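You operate a simulated robot arm through the tools that you are given. There is no shell and no other tool. Be economical: measure what you need, move in short steps, check, and stop when the job is done.

Carry out the task below with a simulated robot arm. There is one attempt and no reset: what you move stays moved.

TASK
Slide the blue-banded jug along the small table top until it stands next to the teal-banded dish.
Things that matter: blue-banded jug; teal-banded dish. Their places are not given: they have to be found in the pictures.

It is judged by the outcome, as a careful person would: the job done as asked, and still so three seconds after it is handed in. It fails if anything else is knocked over, pushed out of place, dropped, spilled or broken.

THE ROBOT
A 7-joint arm with a two-finger parallel gripper, fixed in place. Base frame: the origin is at the foot of the arm, x ahead of it, y to its left, z up; the work surface is at about z = 0. Lengths are in m, angles in rad, forces in N, time in s.
With the tool pointing down near the work surface it reaches from about 0.22 to 0.58 m from the base axis. Its first joint turns from -1.152 to 1.152 rad. Payload 2.5 kg.
Tool frame: the origin (TCP) lies between the finger pads and is the grasp point; the fingertips stand 0.023 m ahead of it; z points along the fingers, y is the line along which they close. The gripper opens to 0.094 m. The fingers are 0.038 m wide and 0.01 m thick; the gripper's body (0.054 by 0.096 m) begins 0.039 m behind the TCP.
Orientation is that of the tool frame in the base frame, as a unit quaternion [w, x, y, z]. With the fingers straight down and closing along the base's y, the tool's x points along the base's -x, its y along +y and its z along -z.

THE INTERFACE
- The arm moves only by the tool arm_command. Its arguments are lists of equal length, an entry for each row: "translation": the shift along the base's x, y, z in m, a list of three; "turn": the turn, a rotation vector about the base's x, y, z in rad, a list of three. In form: {"translation": [[x, y, z], ...], "turn": [[wx, wy, wz], ...]}. A call has 1 to 20 rows; each row is the pose to reach, as a shift and turn from the pose commanded when the call began. "gripper" is the closure, from 0 (fully open) to 1 (shut), set as the call begins (left out, the last holds). A row lasts 0.2 s, in which the tool goes at most 0.05 m and 0.15 rad; a call with a longer step from one row to the next is refused whole, and so is a gripper value outside its range. A pose out of reach is approached as far as the arm can. The call stops where the force on the tool passes 40 N (or 10 N more than at its start, if that is more) or the arm is blocked; 0.2 s more then pass. The fingers move at their own pace (about 0.108 m/s each) and stop on an object; they squeeze with about 38 N. The grip force told is the motor's: it shows also when the fingers shut on nothing. Time passes only in rows, and 0.2 s behind the last, so rows that repeat a pose let the fingers close. It gives the time, the measured TCP pose, the force on the tool (base axes), the opening and the grip force at its end, in the units of the frame above (readings bear some noise), and new pictures: "show" is both (left out), scene, wrist or none.
- Cameras (640 x 400 px; columns grow to the right, rows downward): "scene" is fixed at [0.1118, -0.4105, 0.5253]; the picture's right is [0.87, -0.50, 0.00], its down [-0.36, -0.63, -0.69] and it looks along [0.34, 0.60, -0.72] (base axes); focal length 244 px, centre (320, 200). "wrist" rides on the gripper at [-0.039, 0, -0.044] in the tool frame; the picture's right is [0.00, -1.00, 0.00], its down [0.97, 0.00, -0.24] and it looks along [0.24, 0.00, 0.97] (tool axes); focal length 218 px, centre (320, 200).
- pixel_to_xyz(camera, pixels): for up to 12 pixels [column, row] of the newest picture of that camera ("zoom" is the newest enlarged one), the place [x, y, z] in the base frame of the surface seen there, good to about 0.002 m. No time passes.
- inspect(camera, box): a new picture of the part [left, top, right, bottom] of that camera's present view, enlarged. No time passes.
- close_job(): hands the job in; it is judged then, once.

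Work in short steps. Measure before you move; look again where a grasp or a placing could have gone wrong, and mend it. You have 60 turns and 120 pictures in all, the two below and enlarged ones among them. Open the gripper and draw the arm clear of the work before you hand the job in, unless the task says otherwise; then end with one line.

The tools are called after "Emit:" as a command line: name --argument value ..., lists and objects as JSON in quotes. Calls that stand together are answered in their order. arm_command: Moves the arm, as the interface text tells. Its arguments: {"type":"object","properties":{"translation":{"type":"array"},"turn":{"type":"array"},"gripper":{"type":"number"},"show":{"type":"string","enum":["both","scene","wrist","none"]}},"required":["translation","turn"]} The other tools are called the same way: pixel_to_xyz (camera, pixels) gives the place of the surface under pixels of a picture; inspect (camera, box) takes an enlarged picture of a part of a camera's view; close_job () hands the job in.

At the start:

```text
time: 0.0
tool_pos: [0.3598, -0.0629, 0.3111]
ee_rot: [0.001, -0.001, 1.0, -0.001]
wrist_force: [0.4, 0.0, 0.1]
opening: 0.094
grip_force: 0.0
```

scene: 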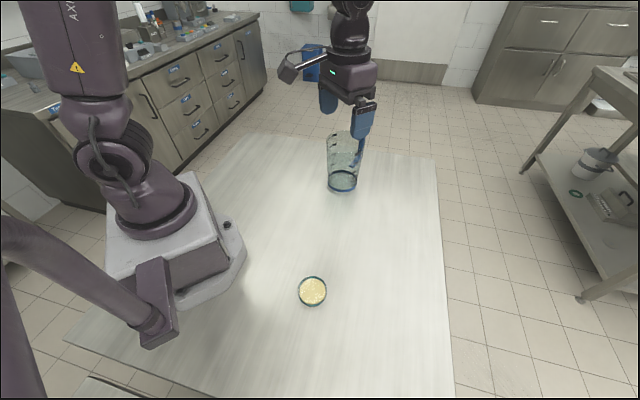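
wrist: 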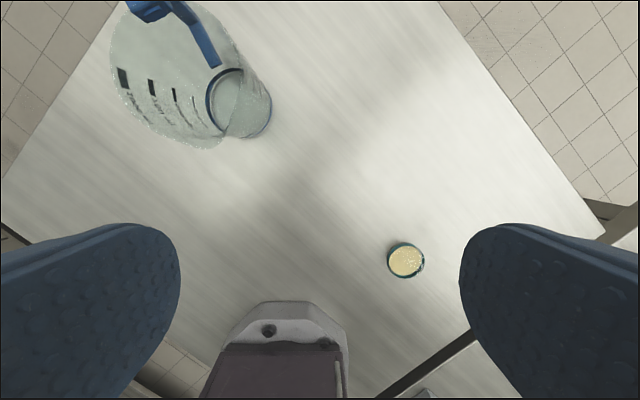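

The jug is at about scene (342,165) and the dish at (312,291). I'll enlarge both and measure them.

Emit:
inspect --camera "scene" --box '[260, 100, 420, 200]'

Emit:
inspect --camera "wrist" --box '[80, 0, 320, 150]'

Emit:
pixel_to_xyz --camera "scene" --pixels '[[312, 291], [299, 291], [326, 291], [312, 306], [312, 277], [342, 190], [329, 180], [356, 180], [342, 160], [328, 140], [360, 150], [345, 132]]'

Emit:
pixel_to_xyz --camera "wrist" --pixels '[[250, 130], [270, 105], [230, 100], [205, 145], [125, 100], [150, 10], [205, 45], [215, 62], [110, 40], [240, 70], [405, 261], [180, 8]]'

```text
4.00 times, centred on (340, 150) of scene
```

zoom: 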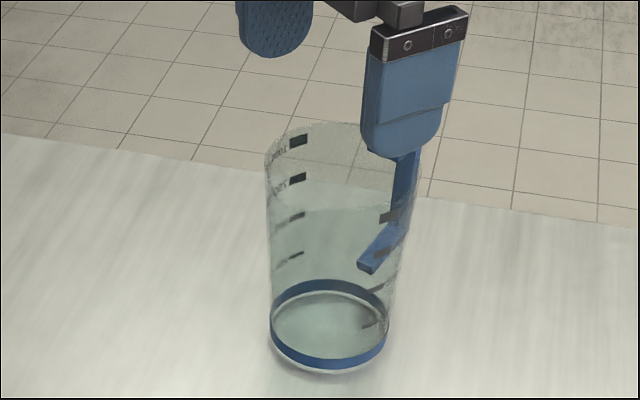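

```text
2.67 times, centred on (200, 75) of wrist
```

zoom: 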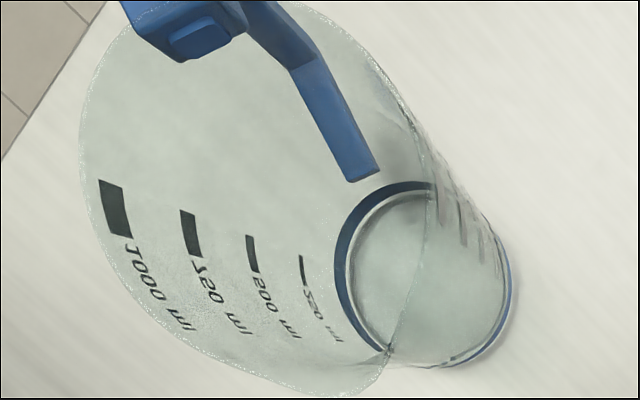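

```text
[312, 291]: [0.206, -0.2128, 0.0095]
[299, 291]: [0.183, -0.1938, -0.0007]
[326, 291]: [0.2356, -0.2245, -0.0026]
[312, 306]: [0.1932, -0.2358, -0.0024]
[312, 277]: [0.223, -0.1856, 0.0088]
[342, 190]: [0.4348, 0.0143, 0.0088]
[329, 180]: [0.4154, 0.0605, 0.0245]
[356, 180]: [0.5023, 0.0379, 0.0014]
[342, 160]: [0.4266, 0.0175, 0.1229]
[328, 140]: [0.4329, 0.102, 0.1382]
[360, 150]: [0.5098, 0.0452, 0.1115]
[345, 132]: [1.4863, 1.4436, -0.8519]
```

```text
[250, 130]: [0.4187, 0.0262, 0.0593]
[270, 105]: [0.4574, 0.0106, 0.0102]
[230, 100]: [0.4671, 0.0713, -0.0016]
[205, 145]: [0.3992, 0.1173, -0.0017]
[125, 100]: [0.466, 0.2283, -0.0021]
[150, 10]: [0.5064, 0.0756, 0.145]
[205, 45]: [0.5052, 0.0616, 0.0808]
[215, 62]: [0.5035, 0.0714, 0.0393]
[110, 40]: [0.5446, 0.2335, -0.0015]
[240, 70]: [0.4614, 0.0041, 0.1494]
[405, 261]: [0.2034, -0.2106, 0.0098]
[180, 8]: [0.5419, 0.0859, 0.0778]
```

The jug centre is near (0.46, 0.05), radius about 0.045, with the handle on its far side. The dish is at (0.207, -0.211). I'll move over the jug to see its handle and rim better.

Emit:
arm_command --translation '[[0.03, 0.03, 0.01], [0.06, 0.06, 0.02], [0.08, 0.09, 0.03], [0.1, 0.11, 0.03]]' --turn '[[0, 0, 0], [0, 0, 0], [0, 0, 0], [0, 0, 0]]'

```text
time: 1.0
tool_pos: [0.4611, 0.0486, 0.3411]
ee_rot: [0.0, 0.0, 1.0, 0.0]
wrist_force: [0.0, -0.6, 0.4]
opening: 0.0942
grip_force: 0.1
```

scene: 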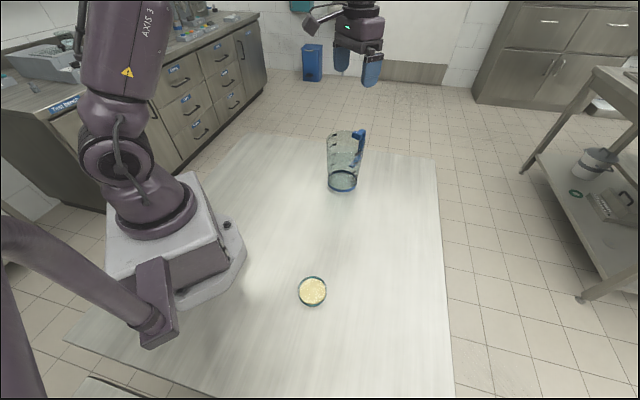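
wrist: 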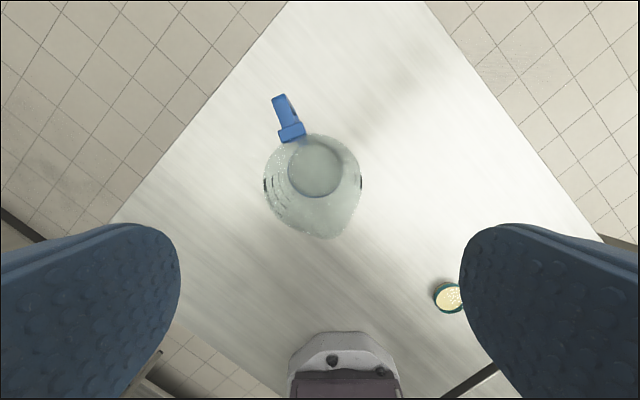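

The handle is now clearly visible in the wrist view from (292,130) to (280,97). I'll enlarge and measure it.

Emit:
inspect --camera "wrist" --box '[232, 80, 392, 180]'

Emit:
inspect --camera "scene" --box '[292, 115, 404, 205]'

Emit:
pixel_to_xyz --camera "wrist" --pixels '[[279, 98], [272, 97], [286, 97], [283, 108], [287, 118], [290, 128], [283, 135], [304, 130], [292, 135], [296, 115], [298, 122], [279, 122]]'

Emit:
pixel_to_xyz --camera "scene" --pixels '[[361, 133], [355, 133], [361, 140], [360, 148], [359, 155], [355, 165], [328, 138], [342, 191], [329, 183], [356, 183], [340, 150], [364, 130]]'

```text
4.00 times, centred on (312, 130) of wrist
```

zoom: 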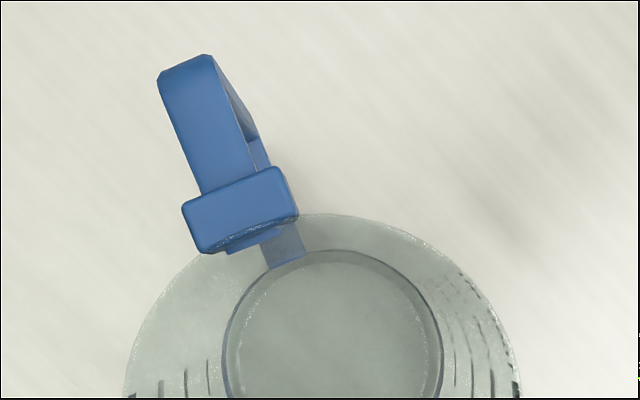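

```text
4.44 times, centred on (348, 160) of scene
```

zoom: 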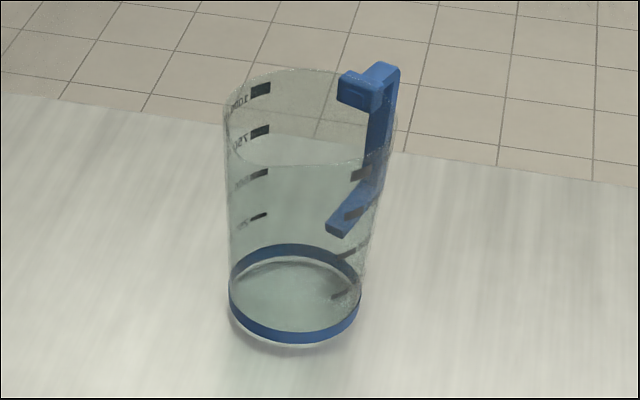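

```text
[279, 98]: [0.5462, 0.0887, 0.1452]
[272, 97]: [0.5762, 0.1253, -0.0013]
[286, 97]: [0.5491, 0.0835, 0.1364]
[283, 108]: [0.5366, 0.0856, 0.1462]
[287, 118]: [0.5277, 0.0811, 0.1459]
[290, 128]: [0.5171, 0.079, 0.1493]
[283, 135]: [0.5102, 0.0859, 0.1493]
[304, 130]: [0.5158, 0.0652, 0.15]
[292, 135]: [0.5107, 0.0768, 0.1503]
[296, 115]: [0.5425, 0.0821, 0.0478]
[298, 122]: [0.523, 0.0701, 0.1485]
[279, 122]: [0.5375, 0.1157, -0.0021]
```

```text
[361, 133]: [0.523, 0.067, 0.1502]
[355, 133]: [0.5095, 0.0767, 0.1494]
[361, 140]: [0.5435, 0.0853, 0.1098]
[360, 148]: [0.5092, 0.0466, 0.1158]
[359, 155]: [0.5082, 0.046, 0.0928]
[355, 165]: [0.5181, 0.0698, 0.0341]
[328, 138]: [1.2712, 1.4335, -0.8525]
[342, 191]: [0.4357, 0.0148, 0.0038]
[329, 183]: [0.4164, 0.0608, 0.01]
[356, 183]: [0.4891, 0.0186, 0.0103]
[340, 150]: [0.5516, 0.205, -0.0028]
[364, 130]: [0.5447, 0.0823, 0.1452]
```

The handle's top bar runs from (0.515,0.077) to (0.548,0.088) at z≈0.147, yawed about 0.36 rad, with its outer upright near (0.546,0.087). I'll move above it with the tool yawed to match.

Emit:
arm_command --translation '[[0.03, 0.013, -0.02], [0.06, 0.026, -0.05], [0.083, 0.0385, -0.08], [0.083, 0.0385, -0.1], [0.083, 0.0385, -0.1]]' --turn '[[0, 0, 0.12], [0, 0, 0.24], [0, 0, 0.36], [0, 0, 0.36], [0, 0, 0.36]]'

```text
time: 2.2
tool_pos: [0.5446, 0.0849, 0.2408]
ee_rot: [0.001, -0.179, 0.984, -0.002]
wrist_force: [0.8, 0.0, -0.6]
opening: 0.0938
grip_force: 0.0
```

scene: 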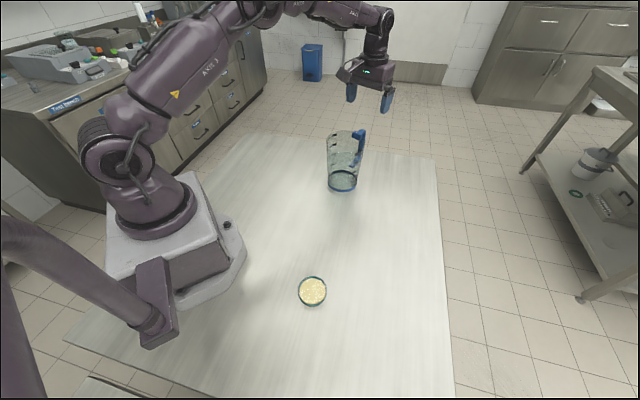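
wrist: 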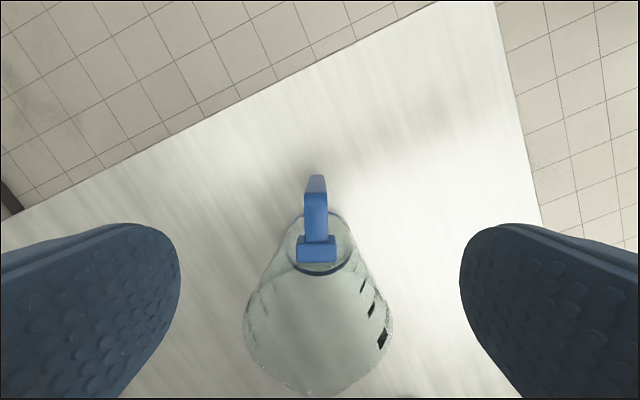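

The handle sits vertical and centred (column 316), so the yaw is right. I'll measure the clip edge and the bar end.

Emit:
pixel_to_xyz --camera "wrist" --pixels '[[317, 255], [317, 240], [317, 230], [316, 215], [316, 197], [316, 185], [306, 215], [326, 215], [298, 250], [336, 250]]'

Emit:
inspect --camera "wrist" --box '[240, 160, 400, 260]'

```text
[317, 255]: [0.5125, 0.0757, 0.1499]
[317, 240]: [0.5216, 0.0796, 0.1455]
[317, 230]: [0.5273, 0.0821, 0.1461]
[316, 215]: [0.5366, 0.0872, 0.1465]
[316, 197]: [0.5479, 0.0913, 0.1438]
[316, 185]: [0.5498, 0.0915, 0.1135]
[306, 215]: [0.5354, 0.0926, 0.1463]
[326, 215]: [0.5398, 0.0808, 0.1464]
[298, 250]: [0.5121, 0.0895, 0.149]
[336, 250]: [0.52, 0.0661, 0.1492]
```

```text
4.00 times, centred on (320, 210) of wrist
```

zoom: 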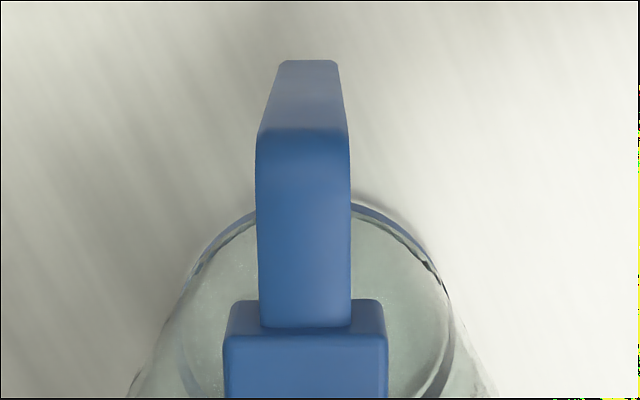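

The clip's outer edge is at (0.521,0.080) and the bar centreline passes (0.5435,0.0895). I'll lower beside the bar with the fingers still open.

Emit:
arm_command --translation '[[0, 0.003, -0.03], [0, 0.003, -0.06], [0, 0.003, -0.09], [0, 0.003, -0.117], [0, 0.003, -0.117]]' --turn '[[0, 0, 0], [0, 0, 0], [0, 0, 0], [0, 0, 0], [0, 0, 0]]'

```text
time: 3.4
tool_pos: [0.5438, 0.0897, 0.124]
ee_rot: [0.001, -0.18, 0.984, -0.001]
wrist_force: [0.0, -0.4, 0.6]
opening: 0.0939
grip_force: 0.0
```

scene: 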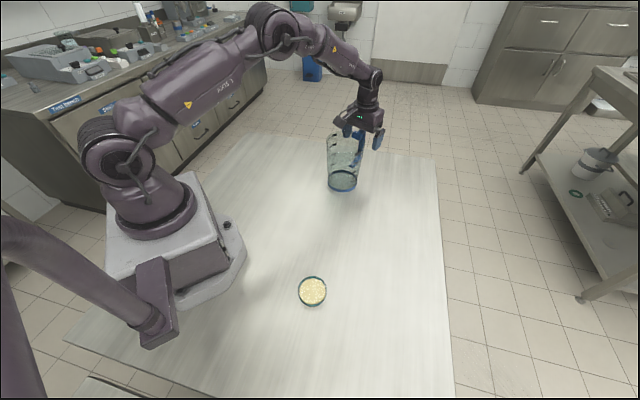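
wrist: 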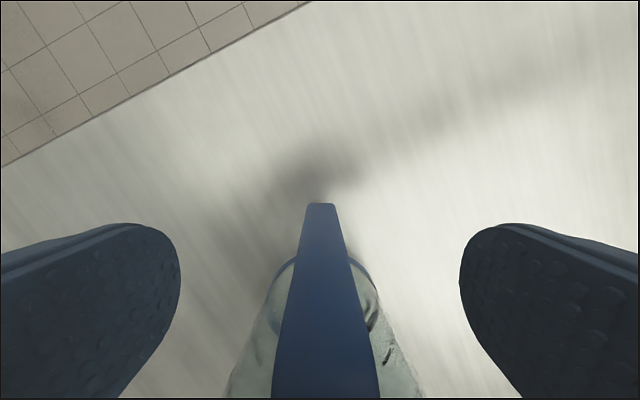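

The bar is between the fingers and centred. I'll close on it.

Emit:
arm_command --translation '[[0, 0, 0], [0, 0, 0], [0, 0, 0], [0, 0, 0]]' --turn '[[0, 0, 0], [0, 0, 0], [0, 0, 0], [0, 0, 0]]' --gripper 1

```text
time: 4.4
tool_pos: [0.5436, 0.0893, 0.1231]
ee_rot: [0.001, -0.179, 0.984, -0.001]
wrist_force: [-0.1, -0.9, -0.9]
opening: 0.0144
grip_force: 37.7
```

scene: 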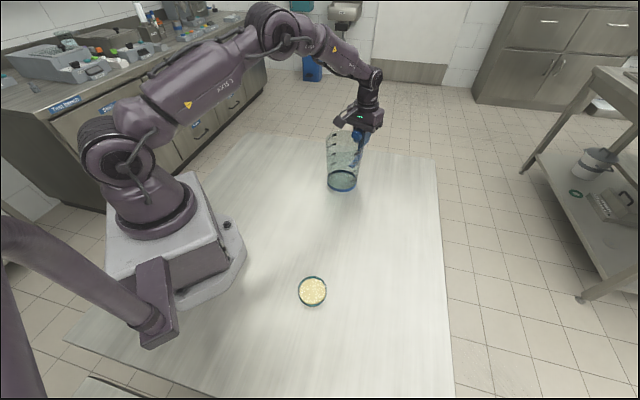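
wrist: 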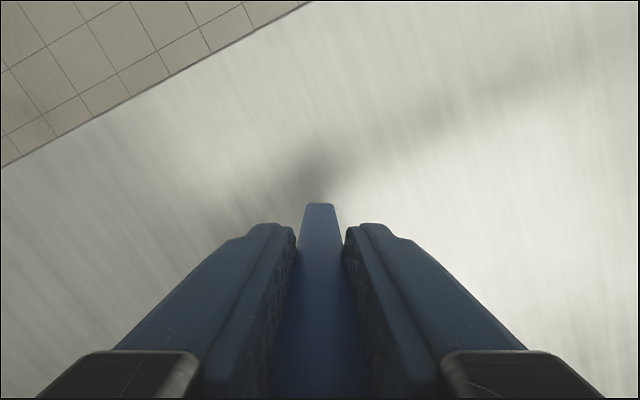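

The handle is gripped at an opening of 0.0144 with 37.7 N. I'll slide the jug slowly and level along (-,-), for about a third of the way first.

Emit:
arm_command --translation '[[-0.005, -0.005, 0], [-0.013, -0.014, 0], [-0.022, -0.023, 0], [-0.031, -0.033, 0], [-0.04, -0.042, 0], [-0.049, -0.052, 0], [-0.057, -0.06, 0], [-0.06, -0.063, 0]]' --turn '[[0, 0, 0], [0, 0, 0], [0, 0, 0], [0, 0, 0], [0, 0, 0], [0, 0, 0], [0, 0, 0], [0, 0, 0]]'

```text
time: 6.2
tool_pos: [0.4818, 0.0254, 0.1234]
ee_rot: [0.001, -0.179, 0.984, 0.0]
wrist_force: [0.4, -0.8, 0.4]
opening: 0.0144
grip_force: 38.3
```

scene: 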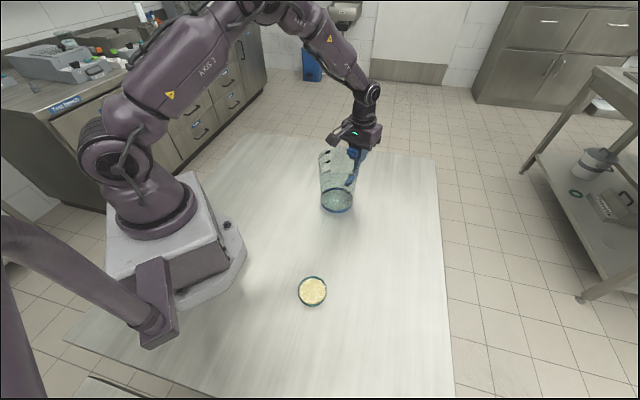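
wrist: 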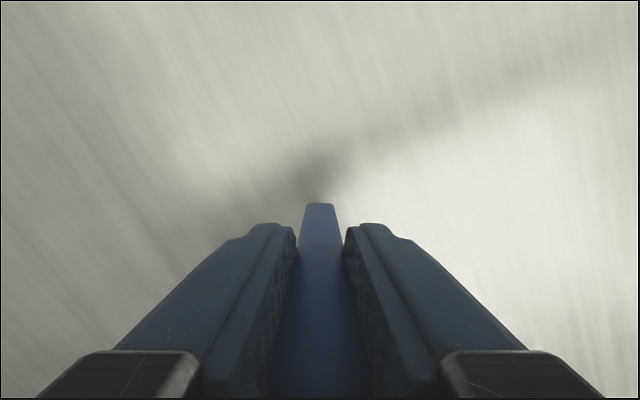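

The jug follows the gripper. I'll check that it is upright, and measure it.

Emit:
inspect --camera "scene" --box '[257, 125, 417, 225]'

```text
4.00 times, centred on (337, 175) of scene
```

zoom: 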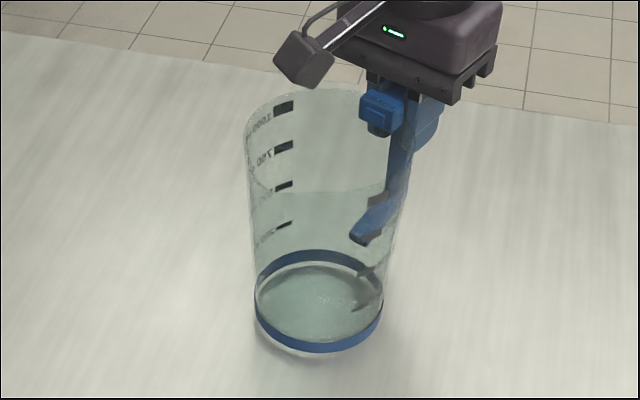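

The jug is upright and flat on the table. I'll continue, stopping short of the dish to re-measure.

Emit:
arm_command --translation '[[-0.005, -0.005, 0], [-0.013, -0.014, 0], [-0.022, -0.023, 0], [-0.031, -0.033, 0], [-0.04, -0.042, 0], [-0.049, -0.052, 0], [-0.058, -0.061, 0], [-0.067, -0.071, 0], [-0.076, -0.08, 0], [-0.085, -0.09, 0], [-0.092, -0.098, 0], [-0.095, -0.101, 0]]' --turn '[[0, 0, 0], [0, 0, 0], [0, 0, 0], [0, 0, 0], [0, 0, 0], [0, 0, 0], [0, 0, 0], [0, 0, 0], [0, 0, 0], [0, 0, 0], [0, 0, 0], [0, 0, 0]]' --show "scene"

Emit:
inspect --camera "scene" --box '[230, 190, 422, 310]'

```text
time: 8.8
tool_pos: [0.3889, -0.0763, 0.1234]
ee_rot: [0.001, -0.179, 0.984, 0.0]
wrist_force: [-0.1, 0.2, -0.2]
opening: 0.0142
grip_force: 37.6
```

scene: 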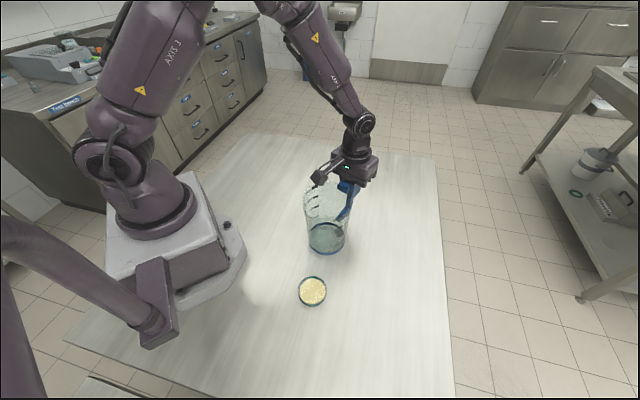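

```text
3.33 times, centred on (326, 250) of scene
```

zoom: 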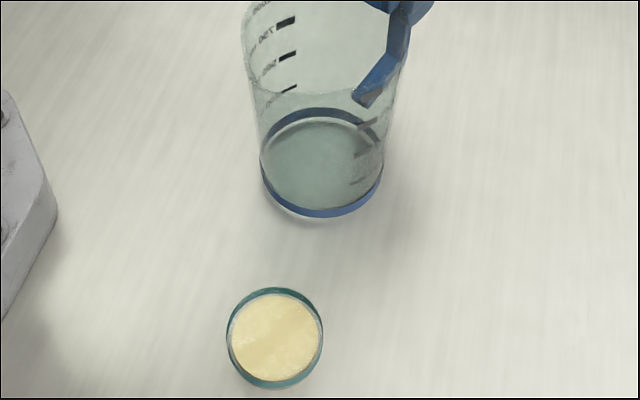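

I'll measure the gap between the near edges: the jug foot at about zoom (308,216), and the dish's far rim at about (285,289).

Emit:
pixel_to_xyz --camera "zoom" --pixels '[[320, 213], [310, 215], [308, 222], [262, 180], [384, 180], [285, 284], [285, 289], [275, 291], [275, 285], [226, 345], [324, 345], [275, 391]]'

```text
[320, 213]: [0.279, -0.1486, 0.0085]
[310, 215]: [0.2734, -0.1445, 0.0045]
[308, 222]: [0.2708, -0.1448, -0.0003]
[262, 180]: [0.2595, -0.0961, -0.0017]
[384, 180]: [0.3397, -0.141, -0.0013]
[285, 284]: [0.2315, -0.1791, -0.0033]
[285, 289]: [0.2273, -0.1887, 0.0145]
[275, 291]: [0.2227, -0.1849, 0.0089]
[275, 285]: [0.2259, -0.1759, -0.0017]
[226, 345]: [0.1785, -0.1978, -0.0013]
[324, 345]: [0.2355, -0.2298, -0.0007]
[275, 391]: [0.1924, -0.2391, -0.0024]
```

The gap is about 0.063 m. I'll slide another 0.052 m toward the dish, leaving about 1 cm, more slowly this time.

Emit:
arm_command --translation '[[-0.004, -0.004, 0], [-0.01, -0.011, 0], [-0.016, -0.0175, 0], [-0.022, -0.024, 0], [-0.028, -0.0305, 0], [-0.033, -0.036, 0], [-0.035, -0.038, 0], [-0.035, -0.038, 0]]' --turn '[[0, 0, 0], [0, 0, 0], [0, 0, 0], [0, 0, 0], [0, 0, 0], [0, 0, 0], [0, 0, 0], [0, 0, 0]]' --show "scene"

Emit:
inspect --camera "scene" --box '[230, 200, 422, 320]'

```text
time: 10.6
tool_pos: [0.3527, -0.1134, 0.124]
ee_rot: [0.001, -0.179, 0.984, -0.001]
wrist_force: [0.1, 0.3, -0.5]
opening: 0.0144
grip_force: 37.7
```

scene: 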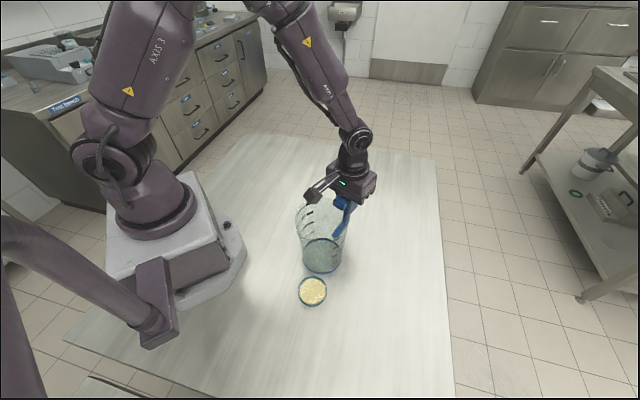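

```text
3.33 times, centred on (326, 260) of scene
```

zoom: 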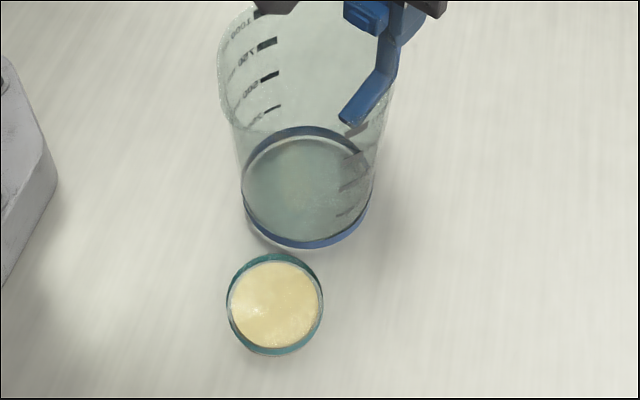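

The jug stands about 1 cm from the dish, and the dish hasn't moved (centre still at (312,291)). I'll open the gripper, then lift it straight up.

Emit:
arm_command --translation '[[0, 0, 0], [0, 0, 0], [0, 0, 0], [0, 0, 0]]' --turn '[[0, 0, 0], [0, 0, 0], [0, 0, 0], [0, 0, 0]]' --gripper 0

```text
time: 11.6
tool_pos: [0.3531, -0.1135, 0.1227]
ee_rot: [0.001, -0.18, 0.984, -0.001]
wrist_force: [0.2, 0.9, 0.2]
opening: 0.094
grip_force: 0.1
```

scene: 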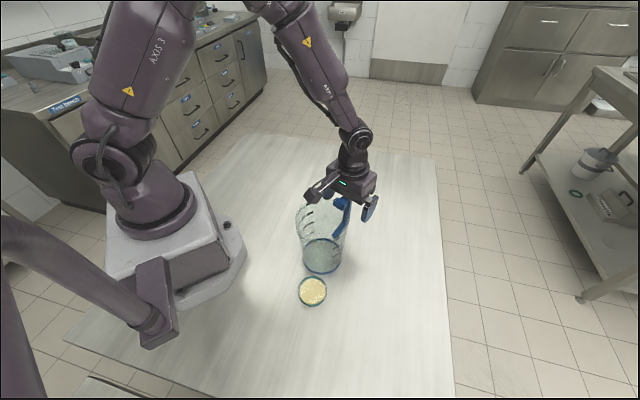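
wrist: 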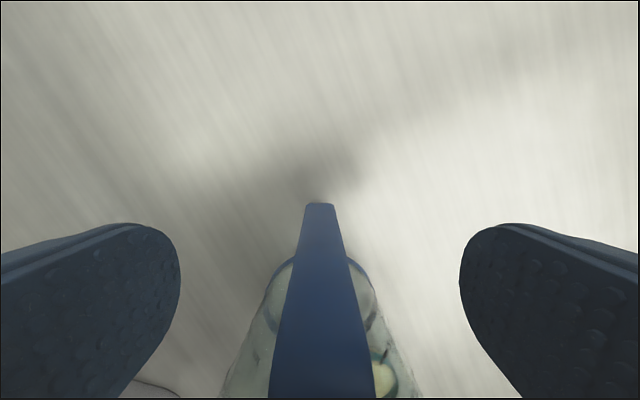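

The fingers are clear of the handle on both sides. I'll raise the arm and move it away.

Emit:
arm_command --translation '[[0, 0, 0.03], [0, 0, 0.06], [0, 0, 0.1], [0, 0, 0.14], [0.02, 0.03, 0.17], [0.05, 0.06, 0.18], [0.07, 0.1, 0.18], [0.07, 0.1, 0.18]]' --turn '[[0, 0, 0], [0, 0, 0], [0, 0, 0], [0, 0, 0], [0, 0, 0], [0, 0, 0], [0, 0, 0], [0, 0, 0]]'

Emit:
inspect --camera "scene" --box '[230, 200, 422, 320]'

```text
time: 13.4
tool_pos: [0.4237, -0.013, 0.3028]
ee_rot: [0.001, -0.179, 0.984, -0.001]
wrist_force: [0.5, 0.3, -0.3]
opening: 0.0941
grip_force: 0.0
```

scene: 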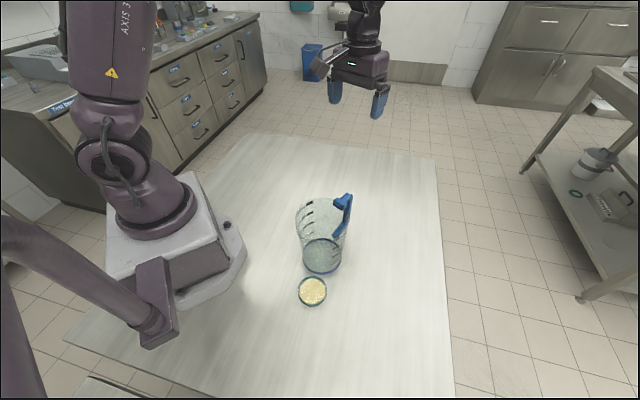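
wrist: 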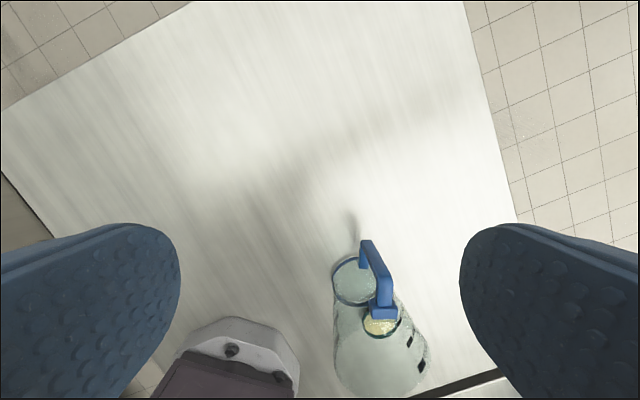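

```text
3.33 times, centred on (326, 260) of scene
```

zoom: 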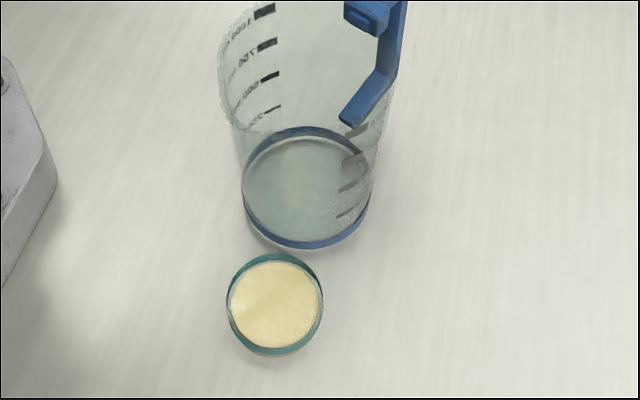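

The jug stands upright beside the undisturbed dish, and the arm is clear with the gripper open. I'm handing the job in.

Emit:
close_job

```text
The job is handed in.
```

The blue-banded jug now stands upright about 1 cm from the teal-banded dish, which did not move, and the arm is clear with the gripper open.
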